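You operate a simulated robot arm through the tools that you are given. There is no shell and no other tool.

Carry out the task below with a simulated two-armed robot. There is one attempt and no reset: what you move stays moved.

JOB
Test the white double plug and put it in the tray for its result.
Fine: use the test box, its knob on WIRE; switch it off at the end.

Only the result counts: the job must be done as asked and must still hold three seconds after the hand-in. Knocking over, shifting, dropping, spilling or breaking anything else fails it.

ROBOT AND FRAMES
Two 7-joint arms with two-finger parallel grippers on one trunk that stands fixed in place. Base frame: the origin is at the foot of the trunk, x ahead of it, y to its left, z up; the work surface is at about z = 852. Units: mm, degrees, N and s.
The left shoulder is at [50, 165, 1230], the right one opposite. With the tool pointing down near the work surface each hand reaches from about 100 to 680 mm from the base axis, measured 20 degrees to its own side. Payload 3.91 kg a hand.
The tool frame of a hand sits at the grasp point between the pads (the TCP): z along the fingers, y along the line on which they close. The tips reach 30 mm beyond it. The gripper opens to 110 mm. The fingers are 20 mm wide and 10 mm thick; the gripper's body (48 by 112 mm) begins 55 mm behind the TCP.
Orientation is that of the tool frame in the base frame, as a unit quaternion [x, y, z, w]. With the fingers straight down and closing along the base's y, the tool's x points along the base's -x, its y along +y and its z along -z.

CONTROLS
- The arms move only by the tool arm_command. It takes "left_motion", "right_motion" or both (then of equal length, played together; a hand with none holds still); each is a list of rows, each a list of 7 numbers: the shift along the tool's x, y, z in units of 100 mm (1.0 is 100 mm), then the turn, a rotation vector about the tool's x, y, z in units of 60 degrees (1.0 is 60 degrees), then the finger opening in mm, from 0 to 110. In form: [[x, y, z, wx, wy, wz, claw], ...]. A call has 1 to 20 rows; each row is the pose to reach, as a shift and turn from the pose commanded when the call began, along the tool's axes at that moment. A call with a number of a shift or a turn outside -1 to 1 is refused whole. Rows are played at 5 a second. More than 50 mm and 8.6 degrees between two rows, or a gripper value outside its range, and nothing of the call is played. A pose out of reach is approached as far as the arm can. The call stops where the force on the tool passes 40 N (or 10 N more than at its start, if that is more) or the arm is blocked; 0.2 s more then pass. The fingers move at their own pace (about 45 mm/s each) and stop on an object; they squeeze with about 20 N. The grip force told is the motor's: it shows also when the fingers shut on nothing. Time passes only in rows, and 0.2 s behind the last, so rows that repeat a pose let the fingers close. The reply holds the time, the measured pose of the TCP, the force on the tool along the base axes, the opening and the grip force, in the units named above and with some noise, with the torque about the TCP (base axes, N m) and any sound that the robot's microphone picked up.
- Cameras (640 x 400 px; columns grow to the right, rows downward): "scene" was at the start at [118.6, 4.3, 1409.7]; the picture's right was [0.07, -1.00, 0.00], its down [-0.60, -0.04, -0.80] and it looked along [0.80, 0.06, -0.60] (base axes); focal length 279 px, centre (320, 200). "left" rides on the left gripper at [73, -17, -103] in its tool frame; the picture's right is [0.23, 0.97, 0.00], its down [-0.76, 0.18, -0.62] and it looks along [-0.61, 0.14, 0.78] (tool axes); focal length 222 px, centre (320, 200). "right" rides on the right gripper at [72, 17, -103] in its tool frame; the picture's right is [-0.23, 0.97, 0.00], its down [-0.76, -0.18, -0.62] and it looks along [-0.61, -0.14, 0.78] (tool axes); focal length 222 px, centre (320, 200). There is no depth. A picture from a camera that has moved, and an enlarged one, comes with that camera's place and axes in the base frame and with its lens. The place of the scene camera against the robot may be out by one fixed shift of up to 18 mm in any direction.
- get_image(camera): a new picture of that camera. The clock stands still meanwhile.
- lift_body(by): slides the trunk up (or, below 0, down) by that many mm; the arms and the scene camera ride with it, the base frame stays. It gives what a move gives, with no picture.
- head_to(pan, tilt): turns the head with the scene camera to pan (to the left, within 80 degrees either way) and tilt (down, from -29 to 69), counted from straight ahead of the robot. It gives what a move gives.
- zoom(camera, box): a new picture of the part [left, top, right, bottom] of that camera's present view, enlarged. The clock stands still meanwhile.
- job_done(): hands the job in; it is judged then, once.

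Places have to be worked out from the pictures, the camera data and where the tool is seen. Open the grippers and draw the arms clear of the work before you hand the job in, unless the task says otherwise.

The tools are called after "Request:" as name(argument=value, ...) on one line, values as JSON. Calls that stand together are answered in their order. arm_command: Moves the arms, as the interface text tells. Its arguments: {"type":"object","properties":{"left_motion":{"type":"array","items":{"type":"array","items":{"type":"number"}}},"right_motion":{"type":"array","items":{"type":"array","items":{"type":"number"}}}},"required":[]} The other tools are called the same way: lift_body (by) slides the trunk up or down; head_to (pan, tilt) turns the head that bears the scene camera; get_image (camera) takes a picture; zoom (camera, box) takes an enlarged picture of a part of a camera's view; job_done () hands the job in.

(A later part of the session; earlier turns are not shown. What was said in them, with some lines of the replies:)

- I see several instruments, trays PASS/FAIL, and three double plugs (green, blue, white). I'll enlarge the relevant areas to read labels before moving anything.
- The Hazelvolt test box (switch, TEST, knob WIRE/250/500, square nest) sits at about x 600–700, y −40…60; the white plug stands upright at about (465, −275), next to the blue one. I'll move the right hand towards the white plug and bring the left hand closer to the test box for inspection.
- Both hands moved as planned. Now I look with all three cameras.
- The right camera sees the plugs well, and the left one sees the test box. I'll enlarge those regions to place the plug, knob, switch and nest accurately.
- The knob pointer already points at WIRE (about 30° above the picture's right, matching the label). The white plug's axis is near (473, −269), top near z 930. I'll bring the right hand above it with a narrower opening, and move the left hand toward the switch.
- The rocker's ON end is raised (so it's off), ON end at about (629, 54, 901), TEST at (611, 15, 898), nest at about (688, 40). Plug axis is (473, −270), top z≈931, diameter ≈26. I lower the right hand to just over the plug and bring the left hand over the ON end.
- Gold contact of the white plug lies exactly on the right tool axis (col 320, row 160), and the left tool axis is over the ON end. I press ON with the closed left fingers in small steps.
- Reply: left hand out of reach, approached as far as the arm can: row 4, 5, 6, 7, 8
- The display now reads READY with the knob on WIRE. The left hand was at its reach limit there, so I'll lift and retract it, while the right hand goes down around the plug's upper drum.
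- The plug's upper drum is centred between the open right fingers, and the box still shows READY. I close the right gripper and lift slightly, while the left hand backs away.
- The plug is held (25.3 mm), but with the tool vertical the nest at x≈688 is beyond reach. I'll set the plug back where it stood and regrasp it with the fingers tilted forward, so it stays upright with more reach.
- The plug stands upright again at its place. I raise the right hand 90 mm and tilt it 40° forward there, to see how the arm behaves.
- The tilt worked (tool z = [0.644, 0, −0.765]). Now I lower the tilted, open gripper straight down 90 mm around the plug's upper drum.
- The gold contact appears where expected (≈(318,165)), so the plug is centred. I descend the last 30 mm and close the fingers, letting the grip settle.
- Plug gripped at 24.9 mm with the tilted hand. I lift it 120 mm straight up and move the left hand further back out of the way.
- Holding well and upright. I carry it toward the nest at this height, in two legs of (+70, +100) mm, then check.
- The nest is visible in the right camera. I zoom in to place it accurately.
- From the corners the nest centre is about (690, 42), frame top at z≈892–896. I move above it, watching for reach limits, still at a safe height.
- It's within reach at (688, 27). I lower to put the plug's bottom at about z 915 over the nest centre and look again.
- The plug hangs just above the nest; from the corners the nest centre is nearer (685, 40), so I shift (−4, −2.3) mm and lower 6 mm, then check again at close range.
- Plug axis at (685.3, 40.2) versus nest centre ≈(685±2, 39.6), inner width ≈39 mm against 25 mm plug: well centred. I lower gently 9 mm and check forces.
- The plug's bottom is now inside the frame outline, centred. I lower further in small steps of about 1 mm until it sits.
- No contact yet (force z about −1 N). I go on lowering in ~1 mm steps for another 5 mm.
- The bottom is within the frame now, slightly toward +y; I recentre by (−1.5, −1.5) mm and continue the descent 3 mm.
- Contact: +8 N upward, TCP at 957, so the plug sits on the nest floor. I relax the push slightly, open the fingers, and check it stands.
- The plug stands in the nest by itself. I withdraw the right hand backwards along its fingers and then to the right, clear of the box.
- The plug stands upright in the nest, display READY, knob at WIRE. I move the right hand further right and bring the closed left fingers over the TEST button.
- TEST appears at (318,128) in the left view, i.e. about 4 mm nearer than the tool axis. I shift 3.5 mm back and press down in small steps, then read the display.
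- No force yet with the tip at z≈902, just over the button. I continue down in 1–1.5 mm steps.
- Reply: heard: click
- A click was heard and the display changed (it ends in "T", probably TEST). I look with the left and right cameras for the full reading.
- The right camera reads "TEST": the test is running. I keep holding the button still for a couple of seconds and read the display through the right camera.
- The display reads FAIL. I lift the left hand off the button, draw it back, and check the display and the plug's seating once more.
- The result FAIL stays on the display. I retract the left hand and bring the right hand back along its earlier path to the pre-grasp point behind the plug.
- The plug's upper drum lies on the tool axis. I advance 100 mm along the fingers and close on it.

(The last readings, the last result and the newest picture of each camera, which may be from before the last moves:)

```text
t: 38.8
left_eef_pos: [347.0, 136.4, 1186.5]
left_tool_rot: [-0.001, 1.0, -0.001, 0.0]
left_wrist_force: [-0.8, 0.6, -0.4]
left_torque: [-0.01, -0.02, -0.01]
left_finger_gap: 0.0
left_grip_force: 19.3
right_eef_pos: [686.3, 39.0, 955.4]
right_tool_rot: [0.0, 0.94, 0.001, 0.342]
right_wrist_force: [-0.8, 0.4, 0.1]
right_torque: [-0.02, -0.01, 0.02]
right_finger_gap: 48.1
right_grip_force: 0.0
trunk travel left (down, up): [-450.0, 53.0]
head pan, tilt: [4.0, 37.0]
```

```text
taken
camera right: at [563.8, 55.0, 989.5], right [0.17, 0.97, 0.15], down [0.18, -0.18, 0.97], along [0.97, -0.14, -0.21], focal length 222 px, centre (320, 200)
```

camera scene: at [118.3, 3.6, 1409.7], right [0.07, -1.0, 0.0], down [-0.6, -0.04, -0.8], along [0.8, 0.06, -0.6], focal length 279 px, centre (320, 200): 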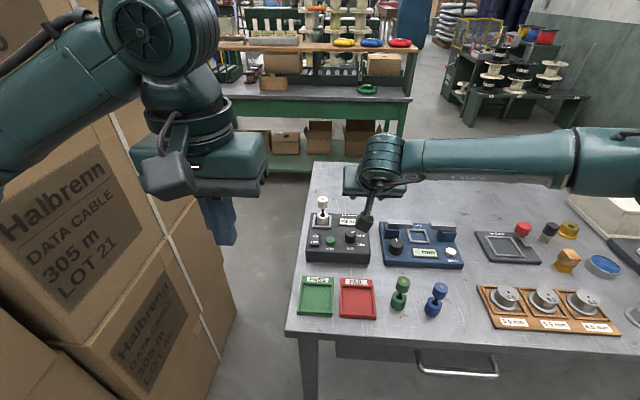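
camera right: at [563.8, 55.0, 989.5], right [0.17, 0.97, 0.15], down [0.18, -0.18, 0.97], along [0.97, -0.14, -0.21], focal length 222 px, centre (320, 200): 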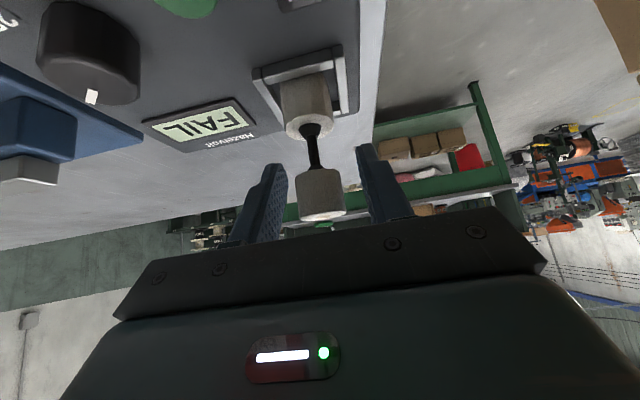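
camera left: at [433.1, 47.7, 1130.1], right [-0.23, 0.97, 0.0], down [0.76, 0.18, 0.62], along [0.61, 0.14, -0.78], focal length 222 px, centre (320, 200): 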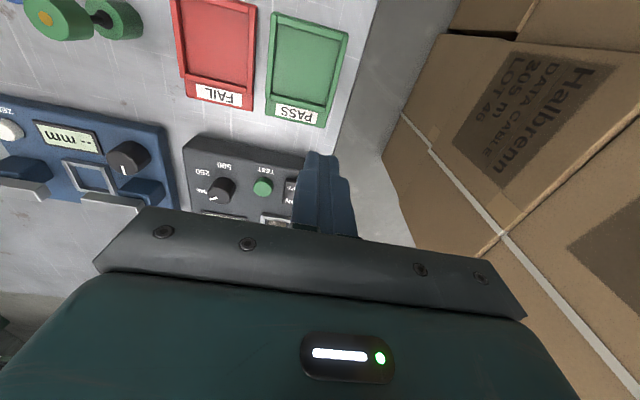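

In position around the drum. I close, wait for the grip, and lift the plug straight up out of the nest.

Request:
arm_command(right_motion=[[0, 0, 0, 0, 0, 0, 25], [0, 0, 0, 0, 0, 0, 0], [0, 0, 0, 0, 0, 0, 0], [0, 0, 0, 0, 0, 0, 0], [-0.032, 0, -0.038, 0, 0, 0, 0], [-0.096, 0, -0.115, 0, 0, 0, 0], [-0.225, 0, -0.268, 0, 0, 0, 0], [-0.418, 0, -0.498, 0, 0, 0, 0], [-0.61, 0, -0.728, 0, 0, 0, 0]])

Request:
get_image(camera="right")

Request:
get_image(camera="scene")

Request:
zoom(camera="scene", box=[290, 260, 400, 330])

```text
t: 40.8
left_eef_pos: [348.5, 136.5, 1187.0]
left_tool_rot: [-0.001, 1.0, 0.0, 0.002]
left_wrist_force: [-0.1, 0.0, -0.1]
left_torque: [-0.01, 0.02, -0.01]
left_finger_gap: 0.0
left_grip_force: 20.1
right_eef_pos: [683.3, 36.8, 1052.1]
right_tool_rot: [0.0, 0.94, 0.0, 0.341]
right_wrist_force: [0.1, 0.4, -2.0]
right_torque: [0.01, -0.04, 0.0]
right_finger_gap: 25.0
right_grip_force: 20.1
trunk travel left (down, up): [-450.0, 53.0]
head pan, tilt: [4.0, 37.0]
```

```text
taken
camera right: at [562.6, 53.9, 1085.3], right [0.17, 0.97, 0.15], down [0.18, -0.18, 0.97], along [0.97, -0.14, -0.21], focal length 222 px, centre (320, 200)
```

right: 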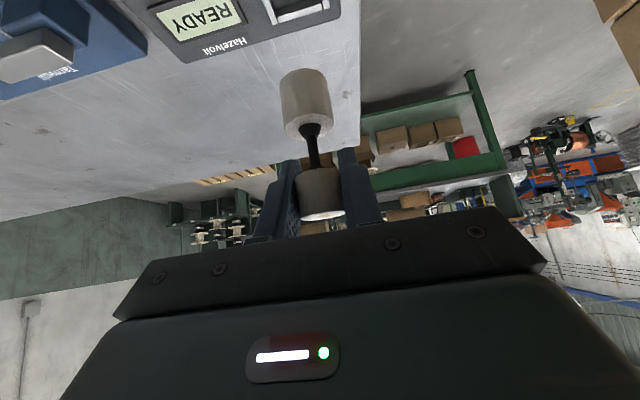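

```text
taken
camera scene: at [118.4, 4.3, 1409.7], right [0.07, -1.0, 0.0], down [-0.6, -0.04, -0.8], along [0.8, 0.06, -0.6], focal length 279 px, centre (320, 200)
```

scene: 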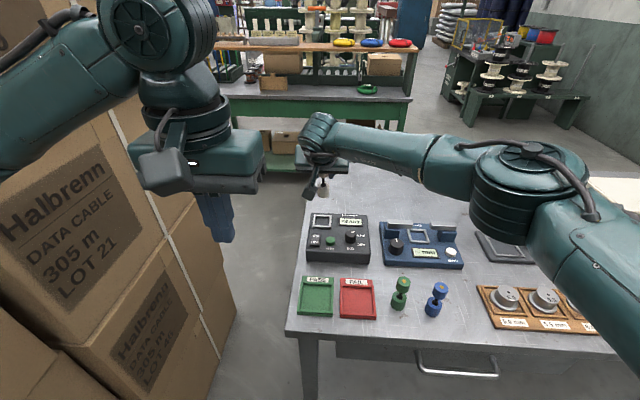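

```text
5.71 times, centred on (345, 295) of scene
camera zoom: at [118.4, 4.3, 1409.7], right [0.07, -1.0, 0.0], down [-0.6, -0.04, -0.8], along [0.8, 0.06, -0.6], focal length 1594 px, centre (177, -343)
```

zoom: 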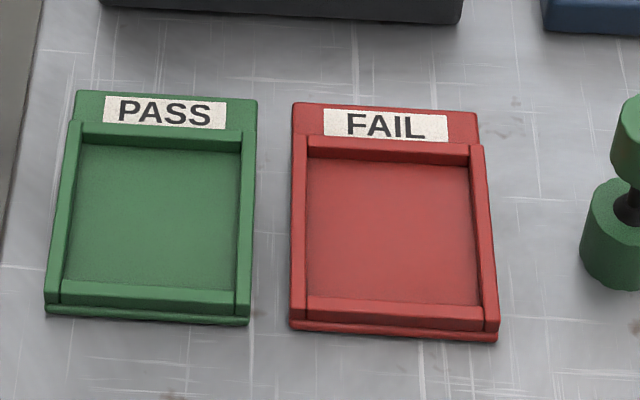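

The plug is out and the box went back to READY, so it had sensed the plug and the FAIL is valid. The FAIL tray's interior is centred near (475, −52); I carry the plug there in two legs at this height.

Request:
arm_command(right_motion=[[0.255, -0.15, -0.214, 0, 0, 0, 0], [0.511, -0.3, -0.429, 0, 0, 0, 0], [0.766, -0.45, -0.643, 0, 0, 0, 0]])

Request:
arm_command(right_motion=[[0.255, -0.15, -0.214, 0, 0, 0, 0], [0.511, -0.3, -0.429, 0, 0, 0, 0], [0.766, -0.45, -0.643, 0, 0, 0, 0], [0.766, -0.45, -0.643, 0, 0, 0, 0]])

Request:
get_image(camera="right")

Request:
get_image(camera="scene")

```text
t: 41.6
left_eef_pos: [346.1, 136.5, 1187.4]
left_tool_rot: [0.0, 1.0, -0.001, 0.001]
left_wrist_force: [-0.4, 0.0, 0.1]
left_torque: [0.02, -0.02, 0.02]
left_finger_gap: 0.0
left_grip_force: 19.5
right_eef_pos: [585.4, -6.9, 1053.4]
right_tool_rot: [0.0, 0.939, 0.0, 0.343]
right_wrist_force: [-0.1, -0.4, -0.5]
right_torque: [-0.04, -0.03, -0.01]
right_finger_gap: 24.9
right_grip_force: 19.9
trunk travel left (down, up): [-450.0, 53.0]
head pan, tilt: [4.0, 37.0]
```

```text
t: 42.6
left_eef_pos: [347.2, 136.4, 1186.5]
left_tool_rot: [-0.001, 1.0, -0.001, -0.001]
left_wrist_force: [0.6, 0.3, 0.7]
left_torque: [-0.02, -0.01, 0.0]
left_finger_gap: 0.4
left_grip_force: 19.6
right_eef_pos: [487.9, -49.0, 1052.5]
right_tool_rot: [0.0, 0.94, 0.0, 0.341]
right_wrist_force: [0.5, -0.8, -1.9]
right_torque: [-0.02, 0.0, -0.01]
right_finger_gap: 25.0
right_grip_force: 19.9
trunk travel left (down, up): [-450.0, 53.0]
head pan, tilt: [4.0, 37.0]
```

```text
taken
camera right: at [364.6, -32.9, 1085.6], right [0.17, 0.97, 0.15], down [0.18, -0.18, 0.97], along [0.97, -0.14, -0.21], focal length 222 px, centre (320, 200)
```

right: 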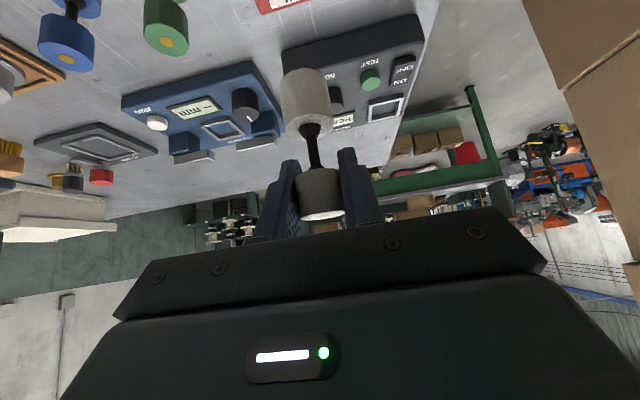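

```text
taken
camera scene: at [119.0, 4.6, 1409.6], right [0.07, -1.0, 0.0], down [-0.6, -0.04, -0.8], along [0.8, 0.06, -0.6], focal length 279 px, centre (320, 200)
```

scene: 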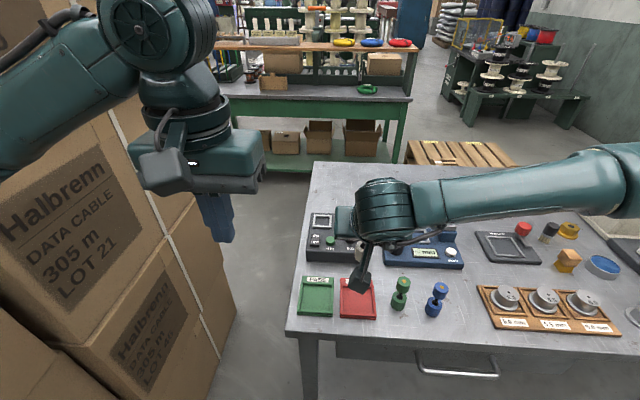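

The plug is above the FAIL tray area. I check the tray's exact place with the left camera, which can see it.

Request:
zoom(camera="left", box=[140, 70, 300, 190])

Request:
zoom(camera="scene", box=[290, 240, 400, 330])

```text
3.33 times, centred on (220, 130) of left
camera zoom: at [274.1, 119.5, 1289.9], right [-0.23, 0.97, 0.0], down [0.76, 0.18, 0.62], along [0.61, 0.14, -0.78], focal length 740 px, centre (653, 433)
```

zoom: 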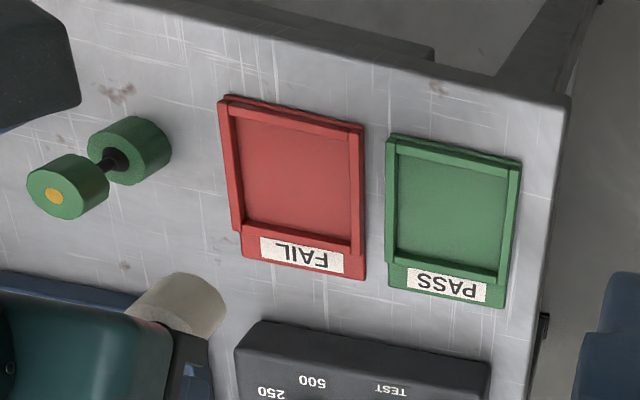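

```text
4.44 times, centred on (345, 285) of scene
camera zoom: at [119.0, 4.6, 1409.6], right [0.07, -1.0, 0.0], down [-0.6, -0.04, -0.8], along [0.8, 0.06, -0.6], focal length 1240 px, centre (209, -178)
```

zoom: 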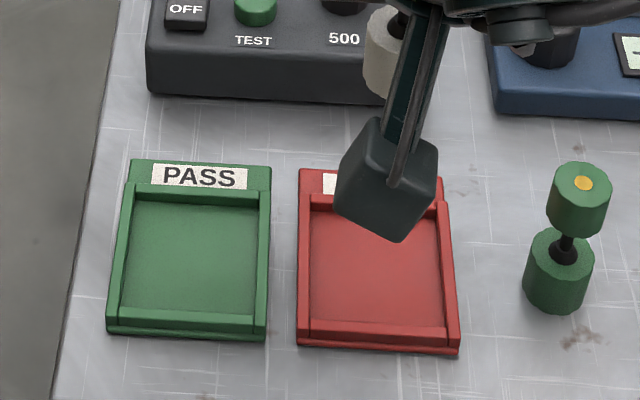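

The tray's interior centre is about (474.5, −52). I shift (−13.5, −3) mm and lower 80 mm, then check.

Request:
arm_command(right_motion=[[0.103, -0.03, -0.087, 0, 0, 0, 0], [0.275, -0.03, 0.117, 0, 0, 0, 0], [0.446, -0.03, 0.322, 0, 0, 0, 0], [0.618, -0.03, 0.526, 0, 0, 0, 0], [0.618, -0.03, 0.526, 0, 0, 0, 0]])

Request:
get_image(camera="right")

Request:
zoom(camera="scene", box=[290, 230, 410, 330])

Request:
zoom(camera="left", box=[140, 70, 300, 190])

```text
t: 43.8
left_eef_pos: [347.5, 137.4, 1186.6]
left_tool_rot: [-0.002, 1.0, -0.001, 0.0]
left_wrist_force: [0.1, -0.4, -0.2]
left_torque: [0.0, 0.02, 0.02]
left_finger_gap: 0.1
left_grip_force: 19.8
right_eef_pos: [470.7, -52.9, 971.3]
right_tool_rot: [0.0, 0.94, 0.0, 0.342]
right_wrist_force: [-0.1, -0.3, -1.1]
right_torque: [0.03, 0.0, 0.04]
right_finger_gap: 25.0
right_grip_force: 19.6
trunk travel left (down, up): [-450.0, 53.0]
head pan, tilt: [4.0, 37.0]
```

```text
taken
camera right: at [349.6, -36.5, 1003.9], right [0.17, 0.97, 0.15], down [0.18, -0.18, 0.97], along [0.97, -0.14, -0.21], focal length 222 px, centre (320, 200)
```

right: 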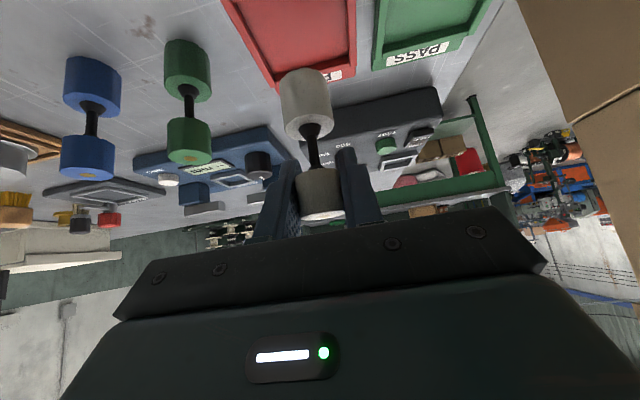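

```text
4.00 times, centred on (350, 280) of scene
camera zoom: at [118.6, 4.3, 1409.7], right [0.07, -1.0, 0.0], down [-0.6, -0.04, -0.8], along [0.8, 0.06, -0.6], focal length 1116 px, centre (200, -120)
```

zoom: 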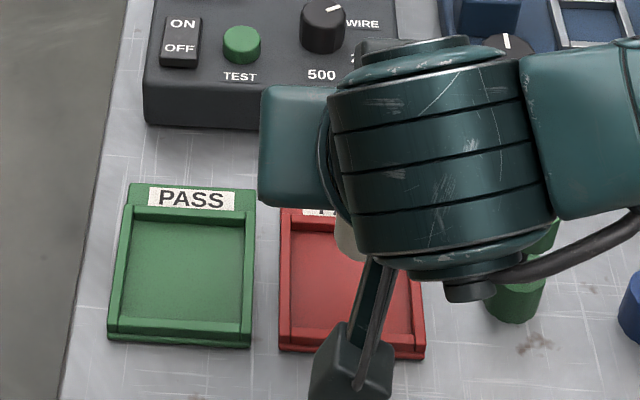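

```text
3.33 times, centred on (220, 130) of left
camera zoom: at [273.7, 119.3, 1290.1], right [-0.23, 0.97, 0.0], down [0.76, 0.18, 0.62], along [0.61, 0.14, -0.78], focal length 740 px, centre (653, 433)
```

zoom: 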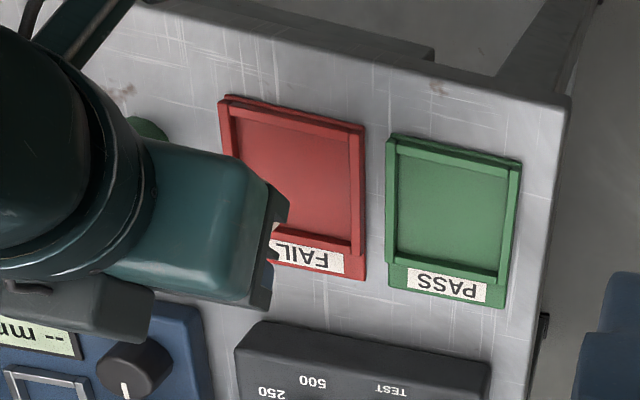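

Aligned over the red tray. I lower a further 36 mm (with +3.5 mm in x) so the plug's bottom is about 15 mm above the tray floor, then verify.

Request:
arm_command(right_motion=[[0.068, 0.005, 0.1, 0, 0, 0, 0], [0.137, 0.01, 0.2, 0, 0, 0, 0], [0.205, 0.01, 0.298, 0, 0, 0, 0], [0.205, 0.01, 0.298, 0, 0, 0, 0]])

Request:
get_image(camera="right")

Request:
zoom(camera="right", box=[200, 0, 420, 140])

Request:
zoom(camera="scene", box=[290, 230, 410, 330])

```text
t: 44.8
left_eef_pos: [345.8, 136.8, 1187.1]
left_tool_rot: [-0.001, 1.0, 0.0, 0.0]
left_wrist_force: [0.1, -0.1, 0.0]
left_torque: [0.01, 0.04, 0.01]
left_finger_gap: 0.2
left_grip_force: 19.7
right_eef_pos: [476.2, -51.9, 936.8]
right_tool_rot: [0.001, 0.94, -0.001, 0.342]
right_wrist_force: [0.2, -0.3, -1.0]
right_torque: [-0.02, 0.0, 0.03]
right_finger_gap: 24.8
right_grip_force: 19.9
trunk travel left (down, up): [-450.0, 53.0]
head pan, tilt: [4.0, 37.0]
```

```text
taken
camera right: at [353.1, -35.8, 968.5], right [0.17, 0.97, 0.15], down [0.18, -0.18, 0.97], along [0.97, -0.14, -0.21], focal length 222 px, centre (320, 200)
```

right: 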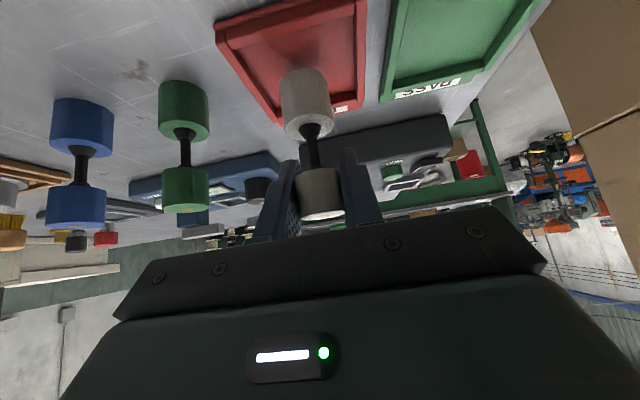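

```text
2.86 times, centred on (310, 70) of right
camera zoom: at [353.1, -35.8, 968.5], right [0.17, 0.97, 0.15], down [0.18, -0.18, 0.97], along [0.97, -0.14, -0.21], focal length 635 px, centre (349, 571)
```

zoom: 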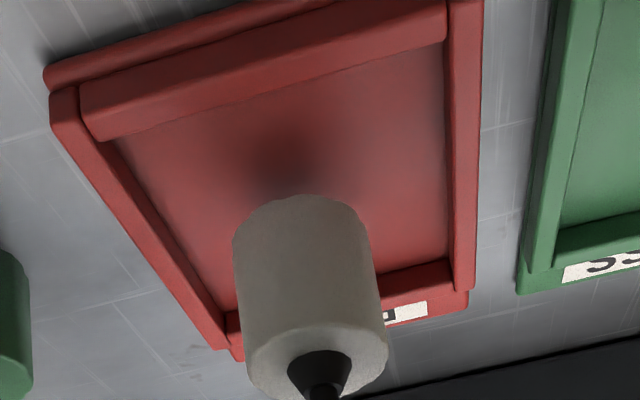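

```text
4.00 times, centred on (350, 280) of scene
camera zoom: at [118.7, 4.3, 1409.7], right [0.07, -1.0, 0.0], down [-0.6, -0.04, -0.8], along [0.8, 0.06, -0.6], focal length 1116 px, centre (200, -120)
```

zoom: 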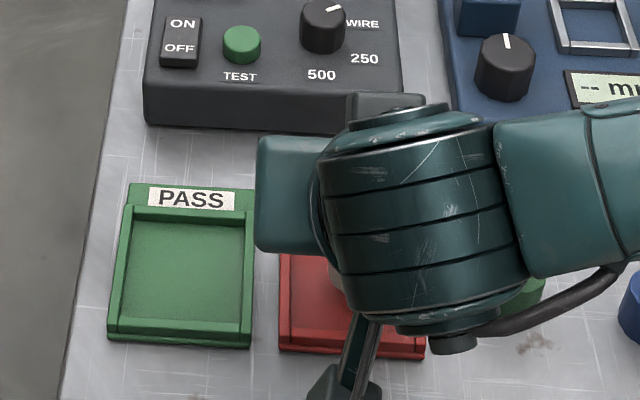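

The plug (476, −52) is within a tray interior of about x 449–507, y −81…−18: well centred. I lower it 13 mm and then check for contact.

Request:
arm_command(right_motion=[[0.032, 0, 0.038, 0, 0, 0, 0], [0.058, 0, 0.069, 0, 0, 0, 0], [0.077, 0, 0.092, 0, 0, 0, 0], [0.084, 0, 0.1, 0, 0, 0, 0], [0.084, 0, 0.1, 0, 0, 0, 0]])

Request:
zoom(camera="right", box=[200, 0, 420, 140])

```text
t: 46.0
left_eef_pos: [345.9, 136.6, 1188.3]
left_tool_rot: [-0.001, 1.0, -0.001, 0.001]
left_wrist_force: [0.1, -0.5, 0.2]
left_torque: [0.02, 0.0, -0.01]
left_finger_gap: 0.0
left_grip_force: 20.3
right_eef_pos: [474.5, -53.2, 921.8]
right_tool_rot: [0.0, 0.94, 0.0, 0.342]
right_wrist_force: [-0.4, -0.6, -0.6]
right_torque: [-0.02, 0.01, -0.04]
right_finger_gap: 24.9
right_grip_force: 20.4
trunk travel left (down, up): [-450.0, 53.0]
head pan, tilt: [4.0, 37.0]
```

```text
2.86 times, centred on (310, 70) of right
camera zoom: at [352.6, -36.0, 955.2], right [0.17, 0.97, 0.15], down [0.18, -0.18, 0.97], along [0.97, -0.14, -0.21], focal length 635 px, centre (349, 571)
```

zoom: 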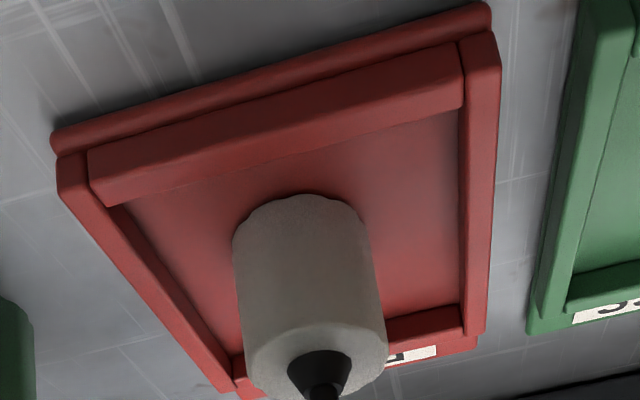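

Still no contact force; the plug bottom is only a few mm above the floor. I continue in ~1 mm steps.

Request:
arm_command(right_motion=[[0.006, 0, 0.008, 0, 0, 0, 0], [0.013, 0, 0.015, 0, 0, 0, 0], [0.019, 0, 0.023, 0, 0, 0, 0], [0.019, 0, 0.023, 0, 0, 0, 0]])

```text
t: 47.0
left_eef_pos: [346.1, 135.9, 1186.5]
left_tool_rot: [-0.001, 1.0, -0.001, 0.001]
left_wrist_force: [0.2, 0.3, -0.8]
left_torque: [-0.01, -0.01, 0.01]
left_finger_gap: 0.0
left_grip_force: 20.8
right_eef_pos: [475.3, -51.7, 921.0]
right_tool_rot: [0.001, 0.939, 0.0, 0.343]
right_wrist_force: [0.0, -1.2, 9.2]
right_torque: [0.09, 0.15, 0.02]
right_finger_gap: 25.0
right_grip_force: 19.7
trunk travel left (down, up): [-450.0, 53.0]
head pan, tilt: [4.0, 37.0]
```

Contact: +9 N, the plug rests on the tray floor. I relax the push by about 1.5 mm and open the fingers.

Request:
arm_command(right_motion=[[-0.006, 0, -0.008, 0, 0, 0, 0], [-0.011, 0, -0.013, 0, 0, 0, 0], [-0.011, 0, -0.013, 0, 0, 0, 20], [-0.011, 0, -0.013, 0, 0, 0, 28], [-0.011, 0, -0.013, 0, 0, 0, 38], [-0.011, 0, -0.013, 0, 0, 0, 48], [-0.011, 0, -0.013, 0, 0, 0, 48]])

Request:
get_image(camera="right")

```text
t: 48.6
left_eef_pos: [347.5, 136.1, 1186.6]
left_tool_rot: [-0.001, 1.0, -0.001, 0.001]
left_wrist_force: [-0.4, 0.0, 0.7]
left_torque: [0.06, 0.02, -0.02]
left_finger_gap: 0.0
left_grip_force: 19.6
right_eef_pos: [476.2, -52.5, 922.1]
right_tool_rot: [0.0, 0.94, 0.0, 0.342]
right_wrist_force: [0.1, 0.1, 0.4]
right_torque: [0.01, 0.04, -0.01]
right_finger_gap: 47.9
right_grip_force: 0.0
trunk travel left (down, up): [-450.0, 53.0]
head pan, tilt: [4.0, 37.0]
```

```text
taken
camera right: at [352.7, -36.3, 954.4], right [0.17, 0.97, 0.15], down [0.18, -0.18, 0.97], along [0.97, -0.14, -0.21], focal length 222 px, centre (320, 200)
```

right: 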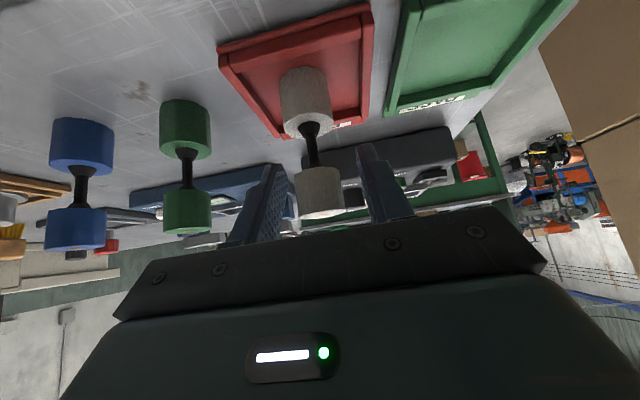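

The plug stands free in the FAIL tray. I withdraw the right hand back along the fingers, then up and to the right.

Request:
arm_command(right_motion=[[0, 0, -0.15, 0, 0, 0, 48], [0, 0, -0.4, 0, 0, 0, 48], [0, 0, -0.7, 0, 0, 0, 48], [0, 0, -1.0, 0, 0, 0, 48]])

Request:
arm_command(right_motion=[[-0.193, 0, -0.23, 0, 0, 0, 48], [-0.386, -0.2, -0.46, 0, 0, 0, 48], [-0.386, -0.6, -0.46, 0, 0, 0, 48], [-0.386, -1.0, -0.46, 0, 0, 0, 48]])

Request:
arm_command(right_motion=[[0, -0.33, 0, 0, 0, 0, 48], [0, -0.67, 0, 0, 0, 0, 48], [0, -1.0, 0, 0, 0, 0, 48]])

Request:
get_image(camera="scene")

Request:
zoom(camera="scene", box=[290, 200, 410, 330])

```text
t: 49.6
left_eef_pos: [346.4, 136.3, 1187.2]
left_tool_rot: [-0.001, 1.0, -0.002, 0.001]
left_wrist_force: [0.0, -0.2, 0.5]
left_torque: [0.0, 0.0, -0.01]
left_finger_gap: 0.0
left_grip_force: 20.2
right_eef_pos: [410.3, -52.2, 998.1]
right_tool_rot: [0.0, 0.939, 0.0, 0.343]
right_wrist_force: [0.5, 0.2, 0.5]
right_torque: [0.01, 0.02, 0.02]
right_finger_gap: 48.0
right_grip_force: 0.1
trunk travel left (down, up): [-450.0, 53.0]
head pan, tilt: [4.0, 37.0]
```

```text
t: 50.6
left_eef_pos: [346.8, 135.4, 1188.0]
left_tool_rot: [-0.001, 1.0, 0.0, 0.002]
left_wrist_force: [1.0, 0.6, -0.1]
left_torque: [0.01, -0.05, -0.03]
left_finger_gap: 0.1
left_grip_force: 19.8
right_eef_pos: [410.2, -152.8, 1058.3]
right_tool_rot: [0.0, 0.939, 0.001, 0.343]
right_wrist_force: [-0.5, -1.2, 0.1]
right_torque: [0.02, 0.0, 0.03]
right_finger_gap: 48.2
right_grip_force: 0.1
trunk travel left (down, up): [-450.0, 53.0]
head pan, tilt: [4.0, 37.0]
```

```text
t: 51.4
left_eef_pos: [347.0, 135.2, 1187.0]
left_tool_rot: [-0.001, 1.0, 0.0, 0.001]
left_wrist_force: [0.1, -0.2, -0.1]
left_torque: [0.02, -0.03, -0.01]
left_finger_gap: 0.0
left_grip_force: 19.6
right_eef_pos: [410.7, -254.0, 1057.6]
right_tool_rot: [0.001, 0.94, 0.0, 0.342]
right_wrist_force: [0.7, -0.1, -0.6]
right_torque: [-0.03, 0.0, 0.0]
right_finger_gap: 48.0
right_grip_force: 0.0
trunk travel left (down, up): [-450.0, 53.0]
head pan, tilt: [4.0, 37.0]
```

```text
taken
camera scene: at [118.1, 3.7, 1409.7], right [0.07, -1.0, 0.0], down [-0.6, -0.04, -0.8], along [0.8, 0.06, -0.6], focal length 279 px, centre (320, 200)
```

scene: 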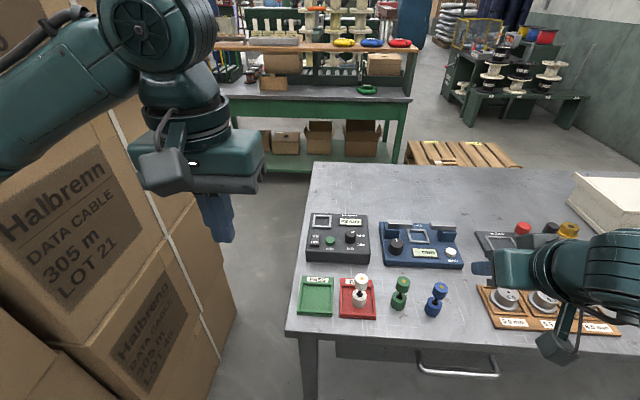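

```text
3.08 times, centred on (350, 265) of scene
camera zoom: at [118.1, 3.7, 1409.7], right [0.07, -1.0, 0.0], down [-0.6, -0.04, -0.8], along [0.8, 0.06, -0.6], focal length 858 px, centre (228, 0)
```

zoom: 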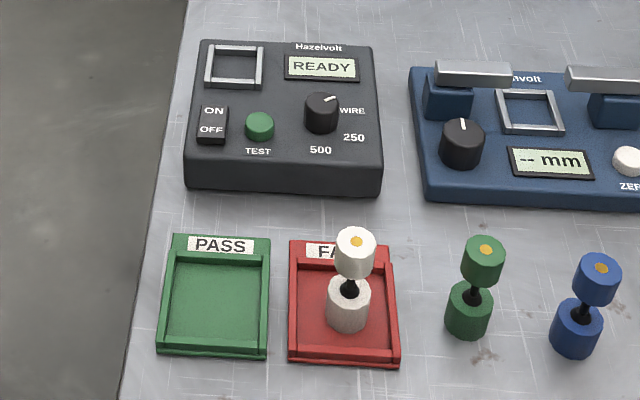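

The white plug stands upright in the FAIL tray. Now the left hand goes over the OFF end of the rocker (about (598, 53)).

Request:
arm_command(left_motion=[[-0.33, -0.13, 0.17, 0, 0, 0, 0], [-0.67, -0.27, 0.33, 0, 0, 0, 0], [-1.0, -0.4, 0.5, 0, 0, 0, 0]])

Request:
arm_command(left_motion=[[-0.33, -0.13, 0.23, 0, 0, 0, 0], [-0.67, -0.27, 0.47, 0, 0, 0, 0], [-1.0, -0.4, 0.7, 0, 0, 0, 0]])

Request:
arm_command(left_motion=[[-0.17, -0.01, 0.27, 0, 0, 0, 0], [-0.34, -0.02, 0.54, 0, 0, 0, 0], [-0.51, -0.02, 0.8, 0, 0, 0, 0], [-0.51, -0.02, 0.8, 0, 0, 0, 0]])

Request:
get_image(camera="left")

Request:
zoom(camera="scene", box=[290, 180, 400, 270])

```text
t: 52.2
left_eef_pos: [448.6, 97.2, 1135.0]
left_tool_rot: [-0.001, 1.0, 0.0, 0.0]
left_wrist_force: [-0.3, 0.5, -0.2]
left_torque: [0.0, 0.04, -0.01]
left_finger_gap: 0.0
left_grip_force: 20.1
right_eef_pos: [410.8, -251.9, 1057.5]
right_tool_rot: [-0.001, 0.94, 0.0, 0.342]
right_wrist_force: [-0.5, 0.7, -0.9]
right_torque: [-0.04, -0.01, 0.01]
right_finger_gap: 47.9
right_grip_force: 0.0
trunk travel left (down, up): [-450.0, 53.0]
head pan, tilt: [4.0, 37.0]
```

```text
t: 53.0
left_eef_pos: [548.5, 54.6, 1064.7]
left_tool_rot: [0.0, 1.0, 0.0, 0.0]
left_wrist_force: [0.7, -0.4, -0.1]
left_torque: [0.05, 0.0, 0.04]
left_finger_gap: 0.0
left_grip_force: 20.1
right_eef_pos: [410.5, -252.6, 1057.5]
right_tool_rot: [-0.001, 0.94, 0.001, 0.342]
right_wrist_force: [-0.4, 0.5, 0.3]
right_torque: [0.0, 0.03, 0.02]
right_finger_gap: 47.8
right_grip_force: 0.0
trunk travel left (down, up): [-450.0, 53.0]
head pan, tilt: [4.0, 37.0]
```

```text
t: 54.0
left_eef_pos: [599.6, 54.3, 985.2]
left_tool_rot: [-0.001, 1.0, -0.001, 0.001]
left_wrist_force: [0.9, 0.8, -0.3]
left_torque: [0.02, 0.01, -0.01]
left_finger_gap: 0.0
left_grip_force: 20.1
right_eef_pos: [410.8, -252.5, 1057.2]
right_tool_rot: [0.0, 0.94, -0.001, 0.342]
right_wrist_force: [0.7, 0.8, -0.3]
right_torque: [0.02, -0.01, 0.0]
right_finger_gap: 48.0
right_grip_force: 0.0
trunk travel left (down, up): [-450.0, 53.0]
head pan, tilt: [4.0, 37.0]
```

```text
taken
camera left: at [525.8, 37.9, 1087.3], right [-0.23, 0.97, 0.0], down [0.76, 0.18, 0.62], along [0.61, 0.14, -0.78], focal length 222 px, centre (320, 200)
```

left: 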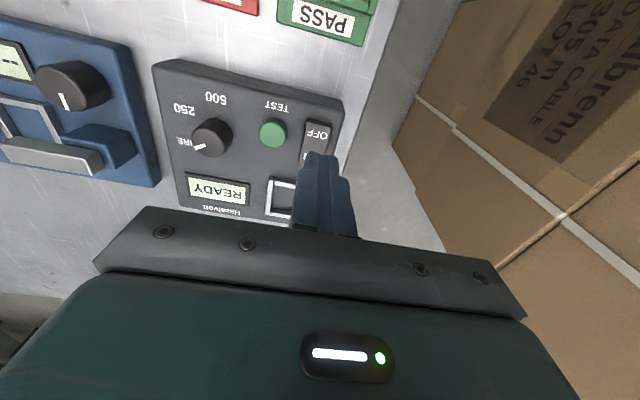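

```text
4.44 times, centred on (345, 225) of scene
camera zoom: at [118.4, 4.4, 1409.7], right [0.07, -1.0, 0.0], down [-0.6, -0.04, -0.8], along [0.8, 0.06, -0.6], focal length 1240 px, centre (209, 89)
```

zoom: 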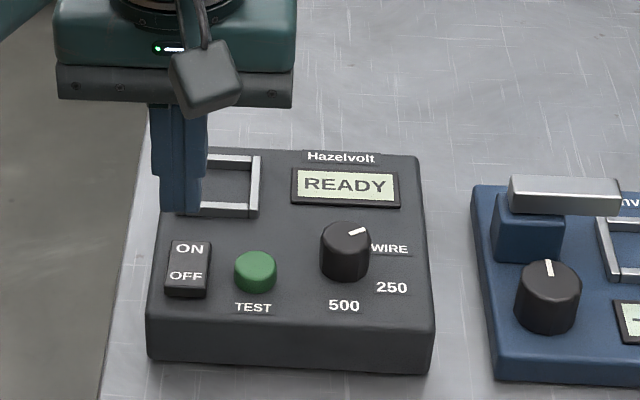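

OFF lies right on the tool axis. I press it down in small steps, 3 mm toward its near end.

Request:
arm_command(left_motion=[[0.03, 0, 0.2, 0, 0, 0, 0], [0.03, 0, 0.44, 0, 0, 0, 0], [0.03, 0, 0.5, 0, 0, 0, 0], [0.03, 0, 0.53, 0, 0, 0, 0], [0.03, 0, 0.55, 0, 0, 0, 0], [0.03, 0, 0.57, 0, 0, 0, 0], [0.03, 0, 0.585, 0, 0, 0, 0]])

Request:
zoom(camera="scene", box=[290, 180, 400, 270])

```text
t: 55.6
left_eef_pos: [597.1, 53.5, 928.1]
left_tool_rot: [-0.001, 1.0, -0.001, 0.002]
left_wrist_force: [-0.7, 0.3, 4.5]
left_torque: [-0.01, 0.02, 0.07]
left_finger_gap: 0.0
left_grip_force: 20.5
right_eef_pos: [408.9, -253.0, 1057.9]
right_tool_rot: [0.0, 0.94, 0.0, 0.342]
right_wrist_force: [0.0, 0.5, -0.2]
right_torque: [-0.01, 0.03, -0.02]
right_finger_gap: 47.9
right_grip_force: 0.1
trunk travel left (down, up): [-450.0, 53.0]
head pan, tilt: [4.0, 37.0]
```

```text
4.44 times, centred on (345, 225) of scene
camera zoom: at [118.0, 4.3, 1409.8], right [0.07, -1.0, 0.0], down [-0.6, -0.04, -0.8], along [0.8, 0.06, -0.6], focal length 1240 px, centre (209, 89)
```

zoom: 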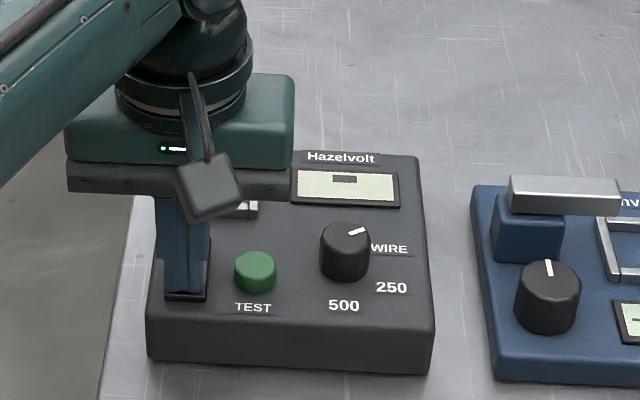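

The display went back to its off state. I lift the left hand straight up and draw it back, opening its fingers once clear.

Request:
arm_command(left_motion=[[0, 0, -0.1, 0, 0, 0, 0], [0, 0, -0.4, 0, 0, 0, 0], [0, 0, -0.7, 0, 0, 0, 0], [0.3, 0.1, -1.0, 0, 0, 0, 0], [0.65, 0.3, -1.0, 0, 0, 0, 0], [1.0, 0.4, -1.0, 0, 0, 0, 0]])

Request:
arm_command(left_motion=[[0.33, 0.1, -0.3, 0, 0, 0, 30], [0.67, 0.2, -0.6, 0, 0, 0, 60], [1.0, 0.3, -0.9, 0, 0, 0, 100], [1.0, 0.3, -0.9, 0, 0, 0, 110], [1.0, 0.3, -0.9, 0, 0, 0, 110]], right_motion=[[-0.13, -0.1, -0.153, 0, 0, 0, 60], [-0.257, -0.2, -0.306, 0, 0, 0, 80], [-0.386, -0.3, -0.46, 0, 0, 0, 110], [-0.514, -0.3, -0.613, 0, 0, 0, 110], [-0.514, -0.3, -0.613, 0, 0, 0, 110]])

Request:
get_image(camera="scene")

Request:
zoom(camera="scene", box=[290, 200, 410, 330])

Request:
zoom(camera="scene", box=[460, 180, 640, 340])

```text
t: 57.0
left_eef_pos: [499.6, 92.6, 1028.0]
left_tool_rot: [0.0, 1.0, 0.0, 0.0]
left_wrist_force: [0.7, 1.1, 0.8]
left_torque: [0.02, 0.01, -0.01]
left_finger_gap: 0.0
left_grip_force: 20.1
right_eef_pos: [410.5, -252.3, 1057.7]
right_tool_rot: [0.0, 0.94, 0.0, 0.342]
right_wrist_force: [0.6, 0.8, 0.2]
right_torque: [-0.01, 0.01, 0.0]
right_finger_gap: 48.0
right_grip_force: 0.1
trunk travel left (down, up): [-450.0, 53.0]
head pan, tilt: [4.0, 37.0]
```

```text
t: 58.2
left_eef_pos: [396.0, 123.2, 1117.7]
left_tool_rot: [-0.001, 1.0, 0.0, 0.001]
left_wrist_force: [-0.2, -0.1, 0.1]
left_torque: [-0.02, 0.0, 0.01]
left_finger_gap: 101.1
left_grip_force: 0.1
right_eef_pos: [410.5, -285.4, 1136.9]
right_tool_rot: [0.001, 0.939, 0.0, 0.343]
right_wrist_force: [0.3, 0.1, -0.2]
right_torque: [-0.01, 0.04, -0.02]
right_finger_gap: 110.1
right_grip_force: 0.0
trunk travel left (down, up): [-450.0, 53.0]
head pan, tilt: [4.0, 37.0]
```

```text
taken
camera scene: at [118.3, 4.3, 1409.7], right [0.07, -1.0, 0.0], down [-0.6, -0.04, -0.8], along [0.8, 0.06, -0.6], focal length 279 px, centre (320, 200)
```

scene: 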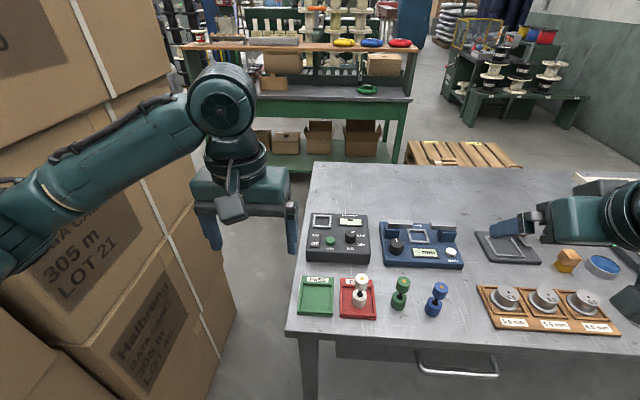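

```text
3.08 times, centred on (350, 265) of scene
camera zoom: at [118.3, 4.3, 1409.7], right [0.07, -1.0, 0.0], down [-0.6, -0.04, -0.8], along [0.8, 0.06, -0.6], focal length 858 px, centre (228, 0)
```

zoom: 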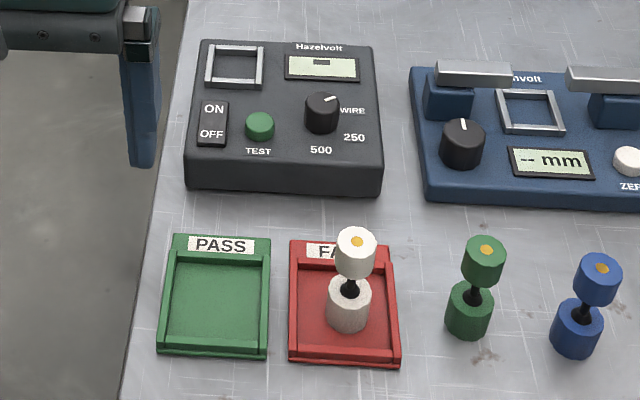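

```text
2.50 times, centred on (550, 260) of scene
camera zoom: at [118.3, 4.3, 1409.7], right [0.07, -1.0, 0.0], down [-0.6, -0.04, -0.8], along [0.8, 0.06, -0.6], focal length 697 px, centre (-255, 50)
```

zoom: 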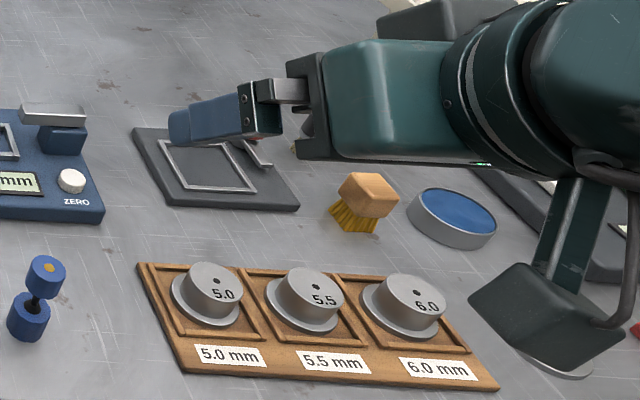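

The box is off with its knob on WIRE, and the white plug stands upright in the FAIL tray. Everything else is where it was, and both open hands are clear of the work, so I hand the job in.

Request:
job_done()

```text
The job is handed in.
```

The white double plug failed its test and now stands upright in the FAIL tray. I don't have the judge's verdict yet.

- **Test:** I tested it in the test box with the knob on WIRE, where it already was. The display went from TEST to FAIL. It returned to READY once I lifted the plug out, so the box had sensed the plug.
- **Test box:** it is switched off.
- **Other objects:** the last pictures showed nothing else moved. The right arm hid a few items at the far right of the bench.
- **Arms:** both hands are open and clear of the work.
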